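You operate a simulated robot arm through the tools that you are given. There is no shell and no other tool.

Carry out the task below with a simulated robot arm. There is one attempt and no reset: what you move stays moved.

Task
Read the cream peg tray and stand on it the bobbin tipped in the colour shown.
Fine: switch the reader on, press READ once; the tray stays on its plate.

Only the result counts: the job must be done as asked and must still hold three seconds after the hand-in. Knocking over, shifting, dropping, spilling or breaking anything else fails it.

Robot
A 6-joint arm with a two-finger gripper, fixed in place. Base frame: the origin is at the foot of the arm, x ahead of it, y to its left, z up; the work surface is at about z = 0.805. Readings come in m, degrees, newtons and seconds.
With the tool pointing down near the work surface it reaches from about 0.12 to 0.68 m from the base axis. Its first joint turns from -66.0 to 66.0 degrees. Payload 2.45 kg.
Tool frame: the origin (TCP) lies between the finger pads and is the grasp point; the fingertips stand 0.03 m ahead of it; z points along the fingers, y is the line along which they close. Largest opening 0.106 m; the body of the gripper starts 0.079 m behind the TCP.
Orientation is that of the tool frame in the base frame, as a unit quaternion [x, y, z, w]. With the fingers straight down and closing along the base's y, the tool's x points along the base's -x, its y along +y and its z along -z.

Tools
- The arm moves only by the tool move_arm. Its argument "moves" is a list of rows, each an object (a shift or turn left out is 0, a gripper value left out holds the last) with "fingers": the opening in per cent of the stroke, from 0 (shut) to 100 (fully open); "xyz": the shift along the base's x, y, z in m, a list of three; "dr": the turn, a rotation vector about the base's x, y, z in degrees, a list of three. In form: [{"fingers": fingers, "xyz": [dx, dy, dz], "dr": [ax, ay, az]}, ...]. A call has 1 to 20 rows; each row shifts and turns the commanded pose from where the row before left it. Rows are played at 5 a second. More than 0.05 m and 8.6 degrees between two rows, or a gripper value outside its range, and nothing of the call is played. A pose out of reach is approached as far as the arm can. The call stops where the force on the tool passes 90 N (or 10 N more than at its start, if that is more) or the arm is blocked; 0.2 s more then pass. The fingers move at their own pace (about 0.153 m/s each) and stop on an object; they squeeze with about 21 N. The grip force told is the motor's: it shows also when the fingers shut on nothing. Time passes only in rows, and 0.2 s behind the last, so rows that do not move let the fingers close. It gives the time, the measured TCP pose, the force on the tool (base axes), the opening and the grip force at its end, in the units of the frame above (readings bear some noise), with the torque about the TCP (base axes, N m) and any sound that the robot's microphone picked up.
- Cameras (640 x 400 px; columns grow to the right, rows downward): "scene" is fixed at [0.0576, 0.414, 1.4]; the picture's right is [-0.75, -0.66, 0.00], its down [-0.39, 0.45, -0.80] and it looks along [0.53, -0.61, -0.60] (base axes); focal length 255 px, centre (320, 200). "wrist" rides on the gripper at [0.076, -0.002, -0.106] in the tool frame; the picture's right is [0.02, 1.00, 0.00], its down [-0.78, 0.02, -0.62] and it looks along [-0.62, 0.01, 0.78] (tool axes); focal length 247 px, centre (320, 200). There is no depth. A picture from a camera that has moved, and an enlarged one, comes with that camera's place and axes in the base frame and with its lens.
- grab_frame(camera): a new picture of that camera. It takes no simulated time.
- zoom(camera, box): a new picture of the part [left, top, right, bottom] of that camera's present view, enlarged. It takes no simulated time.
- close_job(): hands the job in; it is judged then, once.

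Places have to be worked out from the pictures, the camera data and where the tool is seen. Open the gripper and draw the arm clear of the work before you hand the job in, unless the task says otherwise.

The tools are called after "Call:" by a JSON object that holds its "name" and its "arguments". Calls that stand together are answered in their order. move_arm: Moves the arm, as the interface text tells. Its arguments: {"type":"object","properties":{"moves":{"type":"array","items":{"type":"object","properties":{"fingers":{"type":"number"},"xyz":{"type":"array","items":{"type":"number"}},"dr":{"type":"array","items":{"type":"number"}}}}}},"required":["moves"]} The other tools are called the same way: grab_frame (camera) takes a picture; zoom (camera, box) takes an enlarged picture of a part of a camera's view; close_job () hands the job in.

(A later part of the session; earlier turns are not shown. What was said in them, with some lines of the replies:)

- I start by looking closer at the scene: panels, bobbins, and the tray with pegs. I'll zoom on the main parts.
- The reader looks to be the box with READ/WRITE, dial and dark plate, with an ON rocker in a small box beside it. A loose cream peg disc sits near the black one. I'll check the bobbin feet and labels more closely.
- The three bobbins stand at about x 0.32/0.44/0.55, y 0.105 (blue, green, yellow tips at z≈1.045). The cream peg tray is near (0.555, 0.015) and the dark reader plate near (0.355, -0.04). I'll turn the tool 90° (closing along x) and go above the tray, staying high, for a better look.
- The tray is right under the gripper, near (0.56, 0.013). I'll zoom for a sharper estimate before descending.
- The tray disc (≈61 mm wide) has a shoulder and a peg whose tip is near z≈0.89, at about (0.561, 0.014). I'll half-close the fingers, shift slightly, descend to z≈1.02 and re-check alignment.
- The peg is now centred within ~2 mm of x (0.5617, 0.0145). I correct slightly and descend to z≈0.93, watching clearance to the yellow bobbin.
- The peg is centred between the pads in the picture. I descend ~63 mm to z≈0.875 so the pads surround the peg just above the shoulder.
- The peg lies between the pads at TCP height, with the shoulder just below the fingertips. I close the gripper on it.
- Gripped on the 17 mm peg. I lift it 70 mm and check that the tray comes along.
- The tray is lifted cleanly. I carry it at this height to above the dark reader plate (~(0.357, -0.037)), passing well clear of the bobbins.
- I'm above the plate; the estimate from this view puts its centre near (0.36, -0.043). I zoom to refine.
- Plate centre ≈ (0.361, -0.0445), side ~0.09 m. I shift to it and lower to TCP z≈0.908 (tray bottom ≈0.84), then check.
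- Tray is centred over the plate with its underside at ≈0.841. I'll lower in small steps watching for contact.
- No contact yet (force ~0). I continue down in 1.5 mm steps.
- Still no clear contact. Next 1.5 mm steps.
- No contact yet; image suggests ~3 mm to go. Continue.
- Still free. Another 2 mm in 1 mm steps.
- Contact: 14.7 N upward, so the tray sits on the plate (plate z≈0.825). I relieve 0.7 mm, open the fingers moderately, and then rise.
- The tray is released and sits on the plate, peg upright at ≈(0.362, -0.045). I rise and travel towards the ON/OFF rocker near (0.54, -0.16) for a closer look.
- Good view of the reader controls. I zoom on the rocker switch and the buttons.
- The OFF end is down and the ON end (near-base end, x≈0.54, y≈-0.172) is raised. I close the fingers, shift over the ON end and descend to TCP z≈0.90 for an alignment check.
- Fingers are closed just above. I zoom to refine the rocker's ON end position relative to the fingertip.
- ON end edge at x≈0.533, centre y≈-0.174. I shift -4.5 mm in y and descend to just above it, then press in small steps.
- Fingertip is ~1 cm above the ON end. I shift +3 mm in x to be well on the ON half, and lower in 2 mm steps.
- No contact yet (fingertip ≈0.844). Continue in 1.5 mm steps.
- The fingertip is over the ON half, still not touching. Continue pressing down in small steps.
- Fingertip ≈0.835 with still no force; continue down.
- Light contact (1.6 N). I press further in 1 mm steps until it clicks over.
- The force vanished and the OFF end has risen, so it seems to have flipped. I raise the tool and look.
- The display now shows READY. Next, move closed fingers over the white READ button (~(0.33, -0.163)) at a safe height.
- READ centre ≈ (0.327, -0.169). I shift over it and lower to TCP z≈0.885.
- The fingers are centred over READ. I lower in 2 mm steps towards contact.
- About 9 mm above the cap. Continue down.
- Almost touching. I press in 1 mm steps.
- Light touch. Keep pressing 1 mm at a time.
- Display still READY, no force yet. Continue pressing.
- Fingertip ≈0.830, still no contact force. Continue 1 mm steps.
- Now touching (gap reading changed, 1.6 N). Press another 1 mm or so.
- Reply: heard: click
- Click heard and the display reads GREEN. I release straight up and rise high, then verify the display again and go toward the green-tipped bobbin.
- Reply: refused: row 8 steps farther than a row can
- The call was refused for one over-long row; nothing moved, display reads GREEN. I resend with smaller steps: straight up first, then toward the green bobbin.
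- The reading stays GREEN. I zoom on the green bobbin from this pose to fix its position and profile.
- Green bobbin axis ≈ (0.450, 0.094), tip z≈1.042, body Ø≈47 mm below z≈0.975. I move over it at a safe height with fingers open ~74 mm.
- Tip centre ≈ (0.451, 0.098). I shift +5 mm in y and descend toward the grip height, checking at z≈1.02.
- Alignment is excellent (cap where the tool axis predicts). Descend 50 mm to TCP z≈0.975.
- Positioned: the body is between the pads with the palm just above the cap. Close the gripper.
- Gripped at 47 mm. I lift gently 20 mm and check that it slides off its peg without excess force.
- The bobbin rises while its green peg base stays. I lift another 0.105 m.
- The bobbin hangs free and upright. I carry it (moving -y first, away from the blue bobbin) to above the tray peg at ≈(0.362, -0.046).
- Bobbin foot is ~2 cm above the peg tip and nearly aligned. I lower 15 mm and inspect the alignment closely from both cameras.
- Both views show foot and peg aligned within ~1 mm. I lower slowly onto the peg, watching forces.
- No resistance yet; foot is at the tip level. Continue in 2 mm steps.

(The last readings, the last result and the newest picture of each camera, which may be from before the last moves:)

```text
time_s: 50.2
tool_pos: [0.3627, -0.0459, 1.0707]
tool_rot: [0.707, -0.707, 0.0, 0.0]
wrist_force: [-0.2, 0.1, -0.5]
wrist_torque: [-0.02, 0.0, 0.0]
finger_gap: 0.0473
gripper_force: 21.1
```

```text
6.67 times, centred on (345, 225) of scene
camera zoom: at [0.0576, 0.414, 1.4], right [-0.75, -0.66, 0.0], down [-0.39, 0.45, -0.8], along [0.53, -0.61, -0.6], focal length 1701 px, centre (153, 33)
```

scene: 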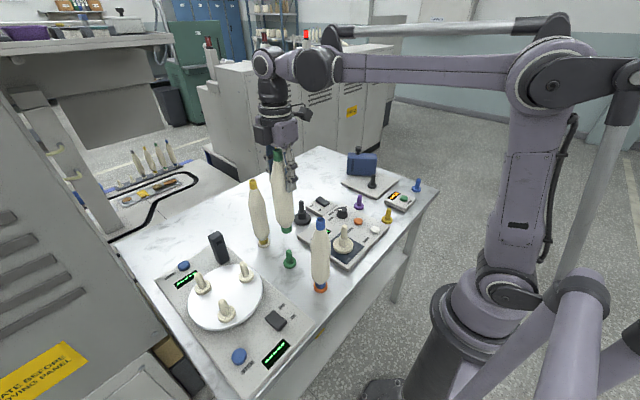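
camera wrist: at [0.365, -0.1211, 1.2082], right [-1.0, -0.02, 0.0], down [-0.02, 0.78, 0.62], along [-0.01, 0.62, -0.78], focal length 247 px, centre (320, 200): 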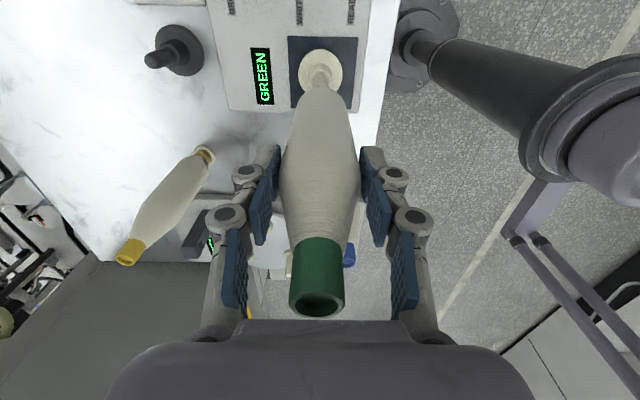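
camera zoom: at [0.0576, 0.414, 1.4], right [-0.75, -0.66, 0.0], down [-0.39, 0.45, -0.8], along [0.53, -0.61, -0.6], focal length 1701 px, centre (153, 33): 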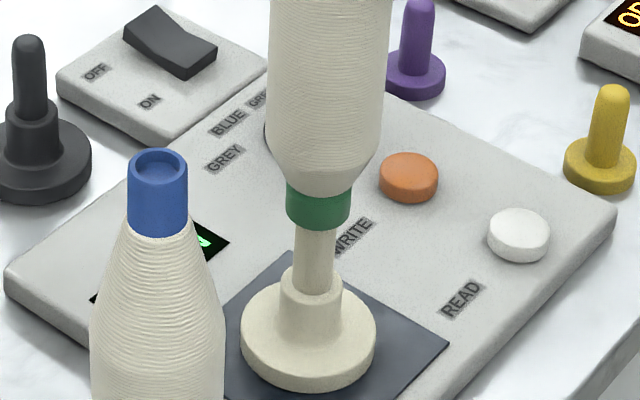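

Still no resistance; it seems to be entering. Continue.

Call:
{"name": "move_arm", "arguments": {"moves": [{"xyz": [0, 0, -0.002]}, {"xyz": [0, 0, -0.002]}, {"xyz": [0, 0, -0.002]}, {}]}}

Call:
{"name": "zoom", "arguments": {"camera": "scene", "box": [320, 195, 370, 255]}}

Call:
{"name": "zoom", "arguments": {"camera": "wrist", "box": [280, 30, 360, 110]}}

```text
time_s: 51.2
tool_pos: [0.3644, -0.0465, 1.0642]
tool_rot: [0.707, -0.707, 0.0, 0.0]
wrist_force: [0.3, -0.2, -0.8]
wrist_torque: [0.0, 0.01, -0.02]
finger_gap: 0.0472
gripper_force: 20.5
```

```text
6.67 times, centred on (345, 225) of scene
camera zoom: at [0.0576, 0.414, 1.4], right [-0.75, -0.66, 0.0], down [-0.39, 0.45, -0.8], along [0.53, -0.61, -0.6], focal length 1701 px, centre (153, 33)
```

zoom: 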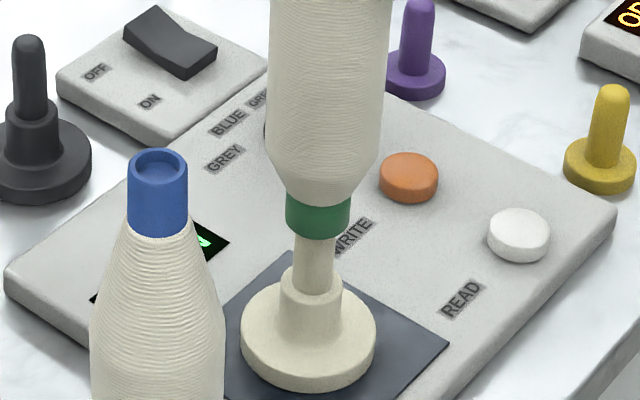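

```text
5.00 times, centred on (320, 70) of wrist
camera zoom: at [0.3656, -0.1236, 1.1717], right [-1.0, -0.02, 0.0], down [-0.02, 0.78, 0.62], along [-0.01, 0.62, -0.78], focal length 1235 px, centre (320, 850)
```

zoom: 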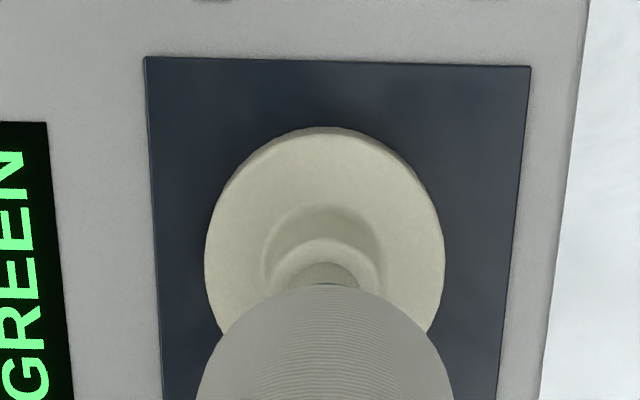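

The foot surrounds the peg tip with no side force. Continue lowering.

Call:
{"name": "move_arm", "arguments": {"moves": [{"xyz": [0, 0, -0.002]}, {"xyz": [0, 0, -0.003]}, {"xyz": [0, 0, -0.003]}, {}]}}

Call:
{"name": "zoom", "arguments": {"camera": "scene", "box": [320, 195, 370, 255]}}

```text
time_s: 52.2
tool_pos: [0.3622, -0.0461, 1.0582]
tool_rot: [0.707, -0.707, 0.0, 0.0]
wrist_force: [0.3, 0.1, 0.0]
wrist_torque: [-0.05, 0.0, 0.0]
finger_gap: 0.0471
gripper_force: 21.2
```

```text
6.67 times, centred on (345, 225) of scene
camera zoom: at [0.0576, 0.414, 1.4], right [-0.75, -0.66, 0.0], down [-0.39, 0.45, -0.8], along [0.53, -0.61, -0.6], focal length 1701 px, centre (153, 33)
```

zoom: 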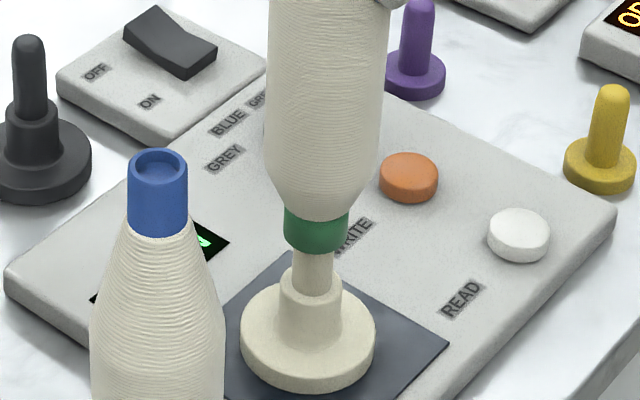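

Sliding down the peg with the tray unmoved. Continue 12 mm.

Call:
{"name": "move_arm", "arguments": {"moves": [{"xyz": [0, 0, -0.003]}, {"xyz": [0, 0, -0.003]}, {"xyz": [0, 0, -0.003]}, {"xyz": [0, 0, -0.003]}, {}]}}

Call:
{"name": "zoom", "arguments": {"camera": "scene", "box": [320, 195, 370, 255]}}

```text
time_s: 53.4
tool_pos: [0.363, -0.0459, 1.0443]
tool_rot: [0.707, -0.707, 0.0, 0.0]
wrist_force: [0.7, 0.7, -2.0]
wrist_torque: [-0.01, 0.0, 0.0]
finger_gap: 0.047
gripper_force: 21.2
```

```text
6.67 times, centred on (345, 225) of scene
camera zoom: at [0.0576, 0.414, 1.4], right [-0.75, -0.66, 0.0], down [-0.39, 0.45, -0.8], along [0.53, -0.61, -0.6], focal length 1701 px, centre (153, 33)
```

zoom: 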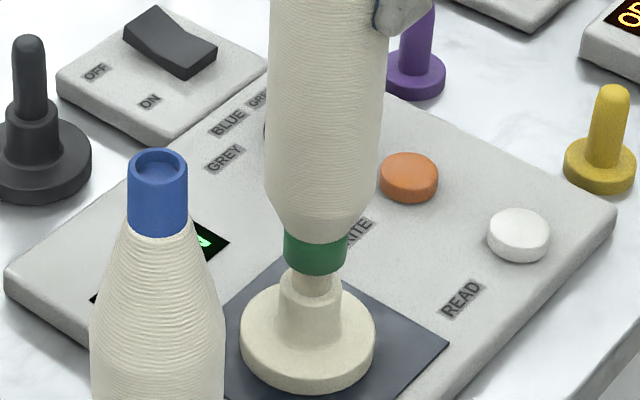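

About 1 cm left to the shoulder. Continue slower.

Call:
{"name": "move_arm", "arguments": {"moves": [{"xyz": [0, 0, -0.003]}, {"xyz": [0, 0, -0.002]}, {"xyz": [0, 0, -0.002]}, {}]}}

Call:
{"name": "zoom", "arguments": {"camera": "scene", "box": [320, 195, 370, 255]}}

```text
time_s: 54.4
tool_pos: [0.3627, -0.0454, 1.0384]
tool_rot: [0.707, -0.707, 0.0, -0.001]
wrist_force: [0.2, 0.0, -1.9]
wrist_torque: [-0.01, -0.04, 0.02]
finger_gap: 0.0471
gripper_force: 20.8
```

```text
6.67 times, centred on (345, 225) of scene
camera zoom: at [0.0576, 0.414, 1.4], right [-0.75, -0.66, 0.0], down [-0.39, 0.45, -0.8], along [0.53, -0.61, -0.6], focal length 1701 px, centre (153, 33)
```

zoom: 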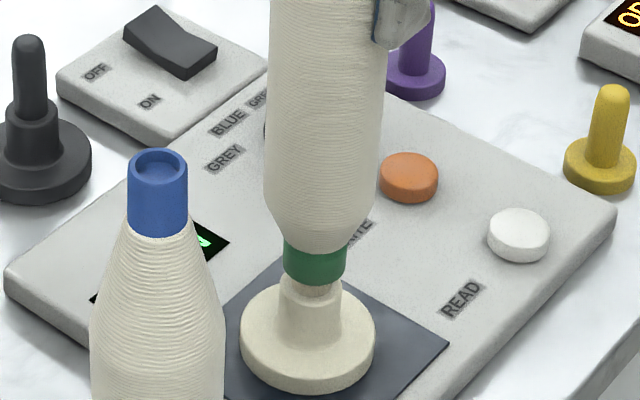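

Still a few millimetres above the shoulder; continue in 1.5 mm steps.

Call:
{"name": "move_arm", "arguments": {"moves": [{"xyz": [0, 0, -0.0015]}, {"xyz": [0, 0, -0.0015]}, {"xyz": [0, 0, -0.001]}, {}]}}

Call:
{"name": "zoom", "arguments": {"camera": "scene", "box": [320, 195, 370, 255]}}

```text
time_s: 55.4
tool_pos: [0.3626, -0.0455, 1.035]
tool_rot: [-0.707, 0.707, -0.001, 0.0]
wrist_force: [0.3, -0.7, -0.7]
wrist_torque: [-0.01, 0.0, 0.02]
finger_gap: 0.047
gripper_force: 21.2
```

```text
6.67 times, centred on (345, 225) of scene
camera zoom: at [0.0576, 0.414, 1.4], right [-0.75, -0.66, 0.0], down [-0.39, 0.45, -0.8], along [0.53, -0.61, -0.6], focal length 1701 px, centre (153, 33)
```

zoom: 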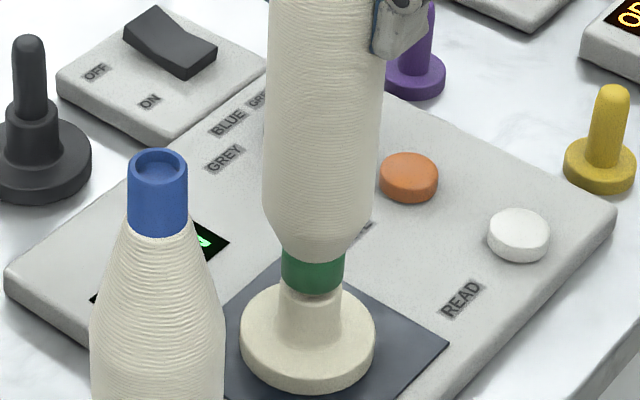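

Nearly seated, no contact force. Continue with 1 mm steps.

Call:
{"name": "move_arm", "arguments": {"moves": [{"xyz": [0, 0, -0.0015]}, {"xyz": [0, 0, -0.001]}, {}]}}

Call:
{"name": "zoom", "arguments": {"camera": "scene", "box": [320, 205, 370, 255]}}

```text
time_s: 56.2
tool_pos: [0.3622, -0.0455, 1.0302]
tool_rot: [0.707, -0.707, 0.0, 0.001]
wrist_force: [0.6, -0.4, -1.5]
wrist_torque: [-0.03, 0.01, 0.01]
finger_gap: 0.0466
gripper_force: 21.1
```

```text
8.00 times, centred on (345, 230) of scene
camera zoom: at [0.0576, 0.414, 1.4], right [-0.75, -0.66, 0.0], down [-0.39, 0.45, -0.8], along [0.53, -0.61, -0.6], focal length 2041 px, centre (120, -40)
```

zoom: 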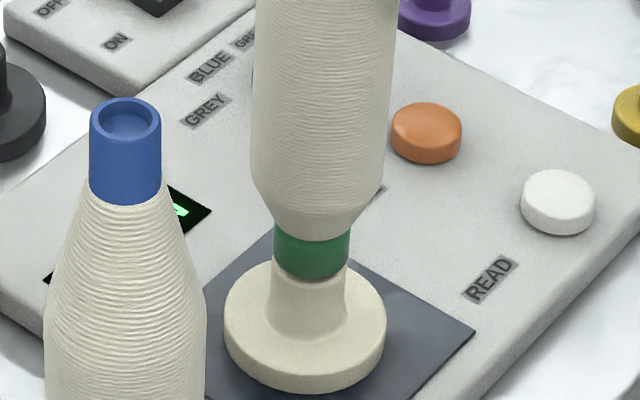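

Likely ~2 mm remaining. Continue 1 mm at a time.

Call:
{"name": "move_arm", "arguments": {"moves": [{"xyz": [0, 0, -0.001]}, {"xyz": [0, 0, -0.001]}, {}]}}

Call:
{"name": "zoom", "arguments": {"camera": "scene", "box": [320, 205, 370, 255]}}

```text
time_s: 57.0
tool_pos: [0.3635, -0.0451, 1.0284]
tool_rot: [-0.707, 0.707, -0.001, 0.0]
wrist_force: [0.4, 0.3, -0.9]
wrist_torque: [0.0, 0.02, 0.01]
finger_gap: 0.047
gripper_force: 21.0
```

```text
8.00 times, centred on (345, 230) of scene
camera zoom: at [0.0576, 0.414, 1.4], right [-0.75, -0.66, 0.0], down [-0.39, 0.45, -0.8], along [0.53, -0.61, -0.6], focal length 2041 px, centre (120, -40)
```

zoom: 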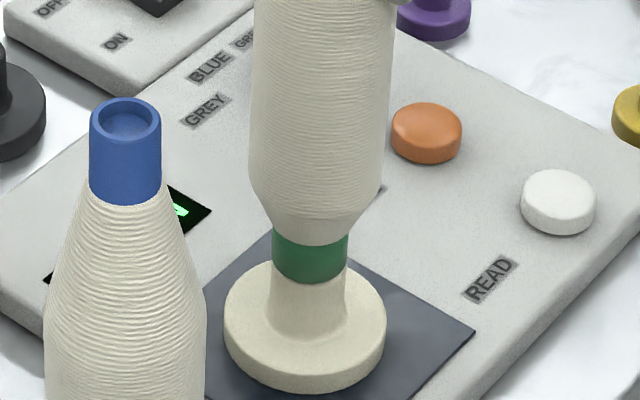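

Call:
{"name": "move_arm", "arguments": {"moves": [{"xyz": [0, 0, -0.001]}, {"xyz": [0, 0, -0.001]}, {}]}}

Call:
{"name": "zoom", "arguments": {"camera": "scene", "box": [320, 205, 370, 255]}}

```text
time_s: 57.8
tool_pos: [0.3623, -0.0435, 1.0266]
tool_rot: [0.707, -0.707, -0.001, -0.002]
wrist_force: [-0.3, 0.3, 12.7]
wrist_torque: [0.26, 0.07, -0.04]
finger_gap: 0.047
gripper_force: 21.0
```

```text
8.00 times, centred on (345, 230) of scene
camera zoom: at [0.0574, 0.4141, 1.4], right [-0.75, -0.66, 0.0], down [-0.39, 0.45, -0.8], along [0.53, -0.61, -0.6], focal length 2041 px, centre (120, -40)
```

zoom: 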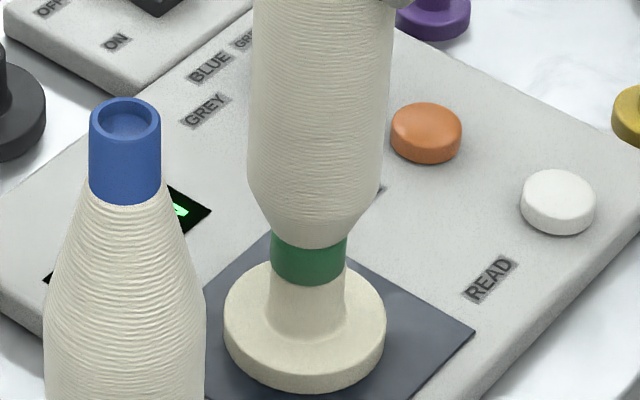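

Seated: 12.7 N upward at the shoulder. I relieve slightly, open the fingers gradually, and check.

Call:
{"name": "move_arm", "arguments": {"moves": [{"xyz": [0, 0, 0.0007]}, {"fingers": 48}, {"fingers": 55}, {"fingers": 70}, {}, {}]}}

Call:
{"name": "zoom", "arguments": {"camera": "scene", "box": [290, 140, 400, 270]}}

Call:
{"name": "grab_frame", "arguments": {"camera": "wrist"}}

```text
time_s: 59.2
tool_pos: [0.3637, -0.0446, 1.027]
tool_rot: [-0.707, 0.707, 0.0, 0.0]
wrist_force: [-0.4, -0.9, -0.7]
wrist_torque: [0.0, 0.02, -0.01]
finger_gap: 0.0743
gripper_force: 0.0
```

```text
3.08 times, centred on (345, 205) of scene
camera zoom: at [0.0576, 0.414, 1.4], right [-0.75, -0.66, 0.0], down [-0.39, 0.45, -0.8], along [0.53, -0.61, -0.6], focal length 785 px, centre (243, 185)
```

zoom: 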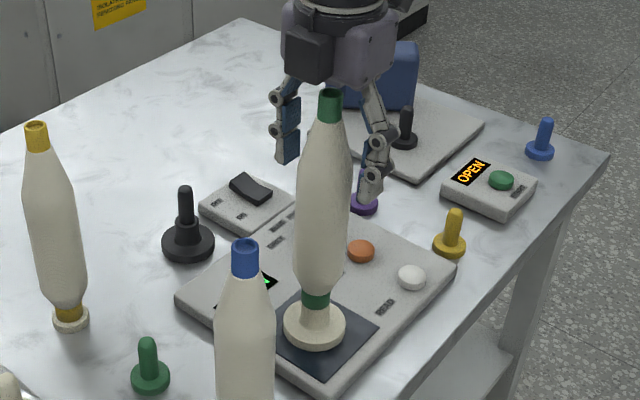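

```text
taken
camera wrist: at [0.3648, -0.1222, 1.1344], right [-1.0, -0.02, 0.0], down [-0.02, 0.78, 0.62], along [-0.01, 0.62, -0.78], focal length 247 px, centre (320, 200)
```

wrist: 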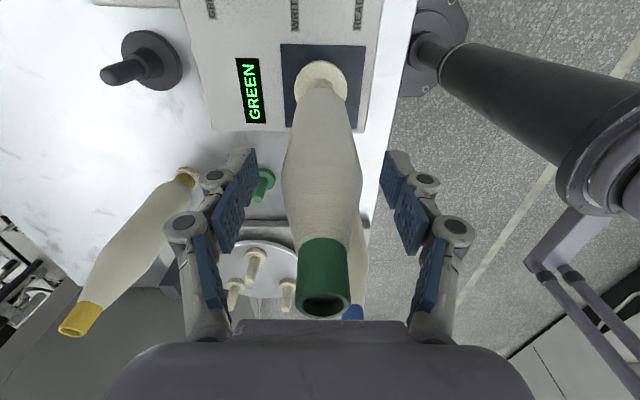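

The bobbin stands free on the cream tray. I raise the open gripper straight up, slowly at first.

Call:
{"name": "move_arm", "arguments": {"moves": [{"xyz": [0, 0, 0.01]}, {"xyz": [0, 0, 0.02]}, {"xyz": [0, 0, 0.03]}, {"xyz": [0, 0, 0.03]}, {"xyz": [0, 0, 0.04]}, {"xyz": [0, 0, 0.04]}, {"xyz": [0, 0, 0.03]}, {}]}}

Call:
{"name": "grab_frame", "arguments": {"camera": "scene"}}

Call:
{"name": "zoom", "arguments": {"camera": "scene", "box": [290, 160, 400, 280]}}

Call:
{"name": "grab_frame", "arguments": {"camera": "wrist"}}

```text
time_s: 61.0
tool_pos: [0.3639, -0.0468, 1.227]
tool_rot: [0.707, -0.707, 0.0, -0.001]
wrist_force: [0.0, -0.1, -0.2]
wrist_torque: [0.0, -0.01, 0.03]
finger_gap: 0.0742
gripper_force: 0.0
```

```text
taken
```

scene: 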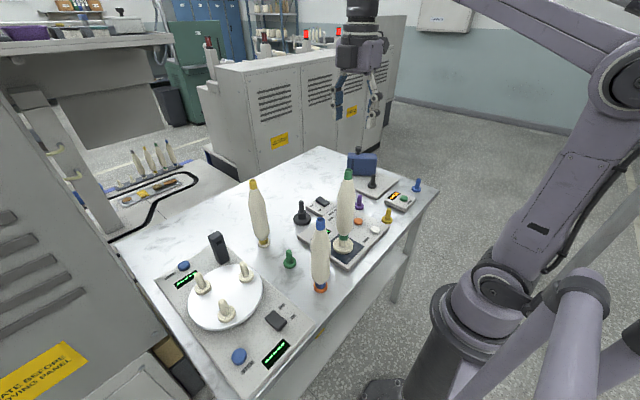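

```text
3.33 times, centred on (345, 220) of scene
camera zoom: at [0.0576, 0.414, 1.4], right [-0.75, -0.66, 0.0], down [-0.39, 0.45, -0.8], along [0.53, -0.61, -0.6], focal length 851 px, centre (237, 133)
```

zoom: 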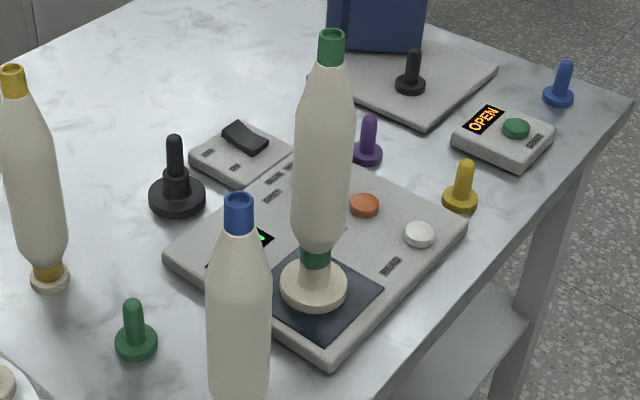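

```text
taken
camera wrist: at [0.3655, -0.1238, 1.3342], right [-1.0, -0.02, 0.0], down [-0.02, 0.78, 0.62], along [-0.01, 0.62, -0.78], focal length 247 px, centre (320, 200)
```

wrist: 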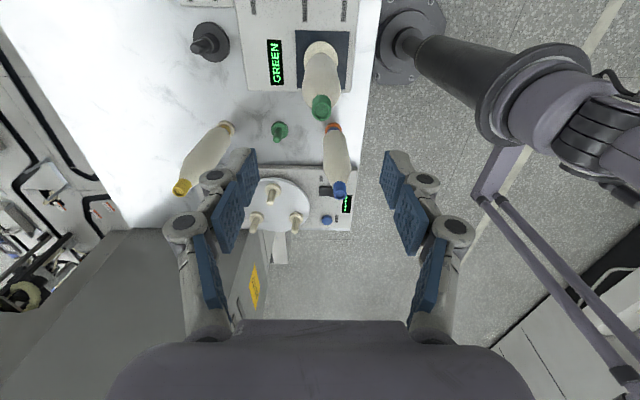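

The green-tipped bobbin stands upright on the cream tray on the reader plate, display GREEN, everything else in place. I draw the arm further aside and open fully before handing in.

Call:
{"name": "move_arm", "arguments": {"moves": [{"fingers": 100, "xyz": [0, 0, 0.02]}, {"xyz": [0.02, -0.035, 0.01]}, {"xyz": [0.02, -0.035, 0]}, {"xyz": [0.02, -0.035, 0]}, {}, {}, {}, {}]}}

Call:
{"name": "grab_frame", "arguments": {"camera": "scene"}}

Call:
{"name": "grab_frame", "arguments": {"camera": "wrist"}}

```text
time_s: 62.8
tool_pos: [0.4248, -0.1519, 1.2572]
tool_rot: [0.707, -0.707, 0.0, 0.0]
wrist_force: [0.3, -0.7, 0.8]
wrist_torque: [-0.02, 0.01, 0.01]
finger_gap: 0.1059
gripper_force: 0.1
```

```text
taken
```

scene: 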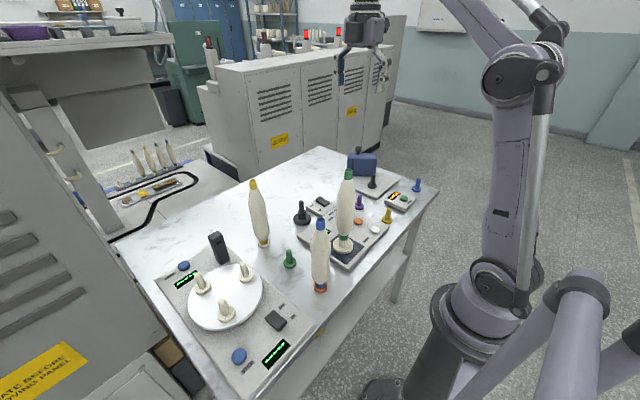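

```text
taken
camera wrist: at [0.4269, -0.2283, 1.3643], right [-1.0, -0.02, 0.0], down [-0.02, 0.78, 0.62], along [-0.01, 0.62, -0.78], focal length 247 px, centre (320, 200)
```

wrist: 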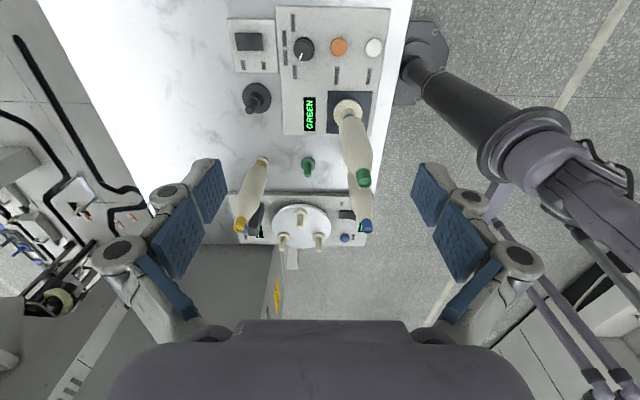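

The arm is clear with the gripper open. The reader is on and shows GREEN, and the green-tipped bobbin stands on the cream tray on its plate. I hand in the job.

Call:
{"name": "close_job", "arguments": {}}

```text
The job is handed in.
```

The reader showed GREEN for the cream peg tray, and the green-tipped bobbin now stands upright on that tray. The job is handed in; I don't have the verdict.

- **Reader:** I moved the tray onto the reader's dark plate, switched the reader on (it showed READY) and pressed READ once, with one click heard. I didn't touch WRITE or the dial.
- **Bobbin:** I lifted the green-tipped bobbin off its green peg base, which stayed where it was. I lowered it onto the cream tray's peg until it rested on the shoulder. The tray stayed on its plate.
- **Other items:** In the last pictures nothing else had been knocked over or moved. The gripper is open and the arm is clear of the work.
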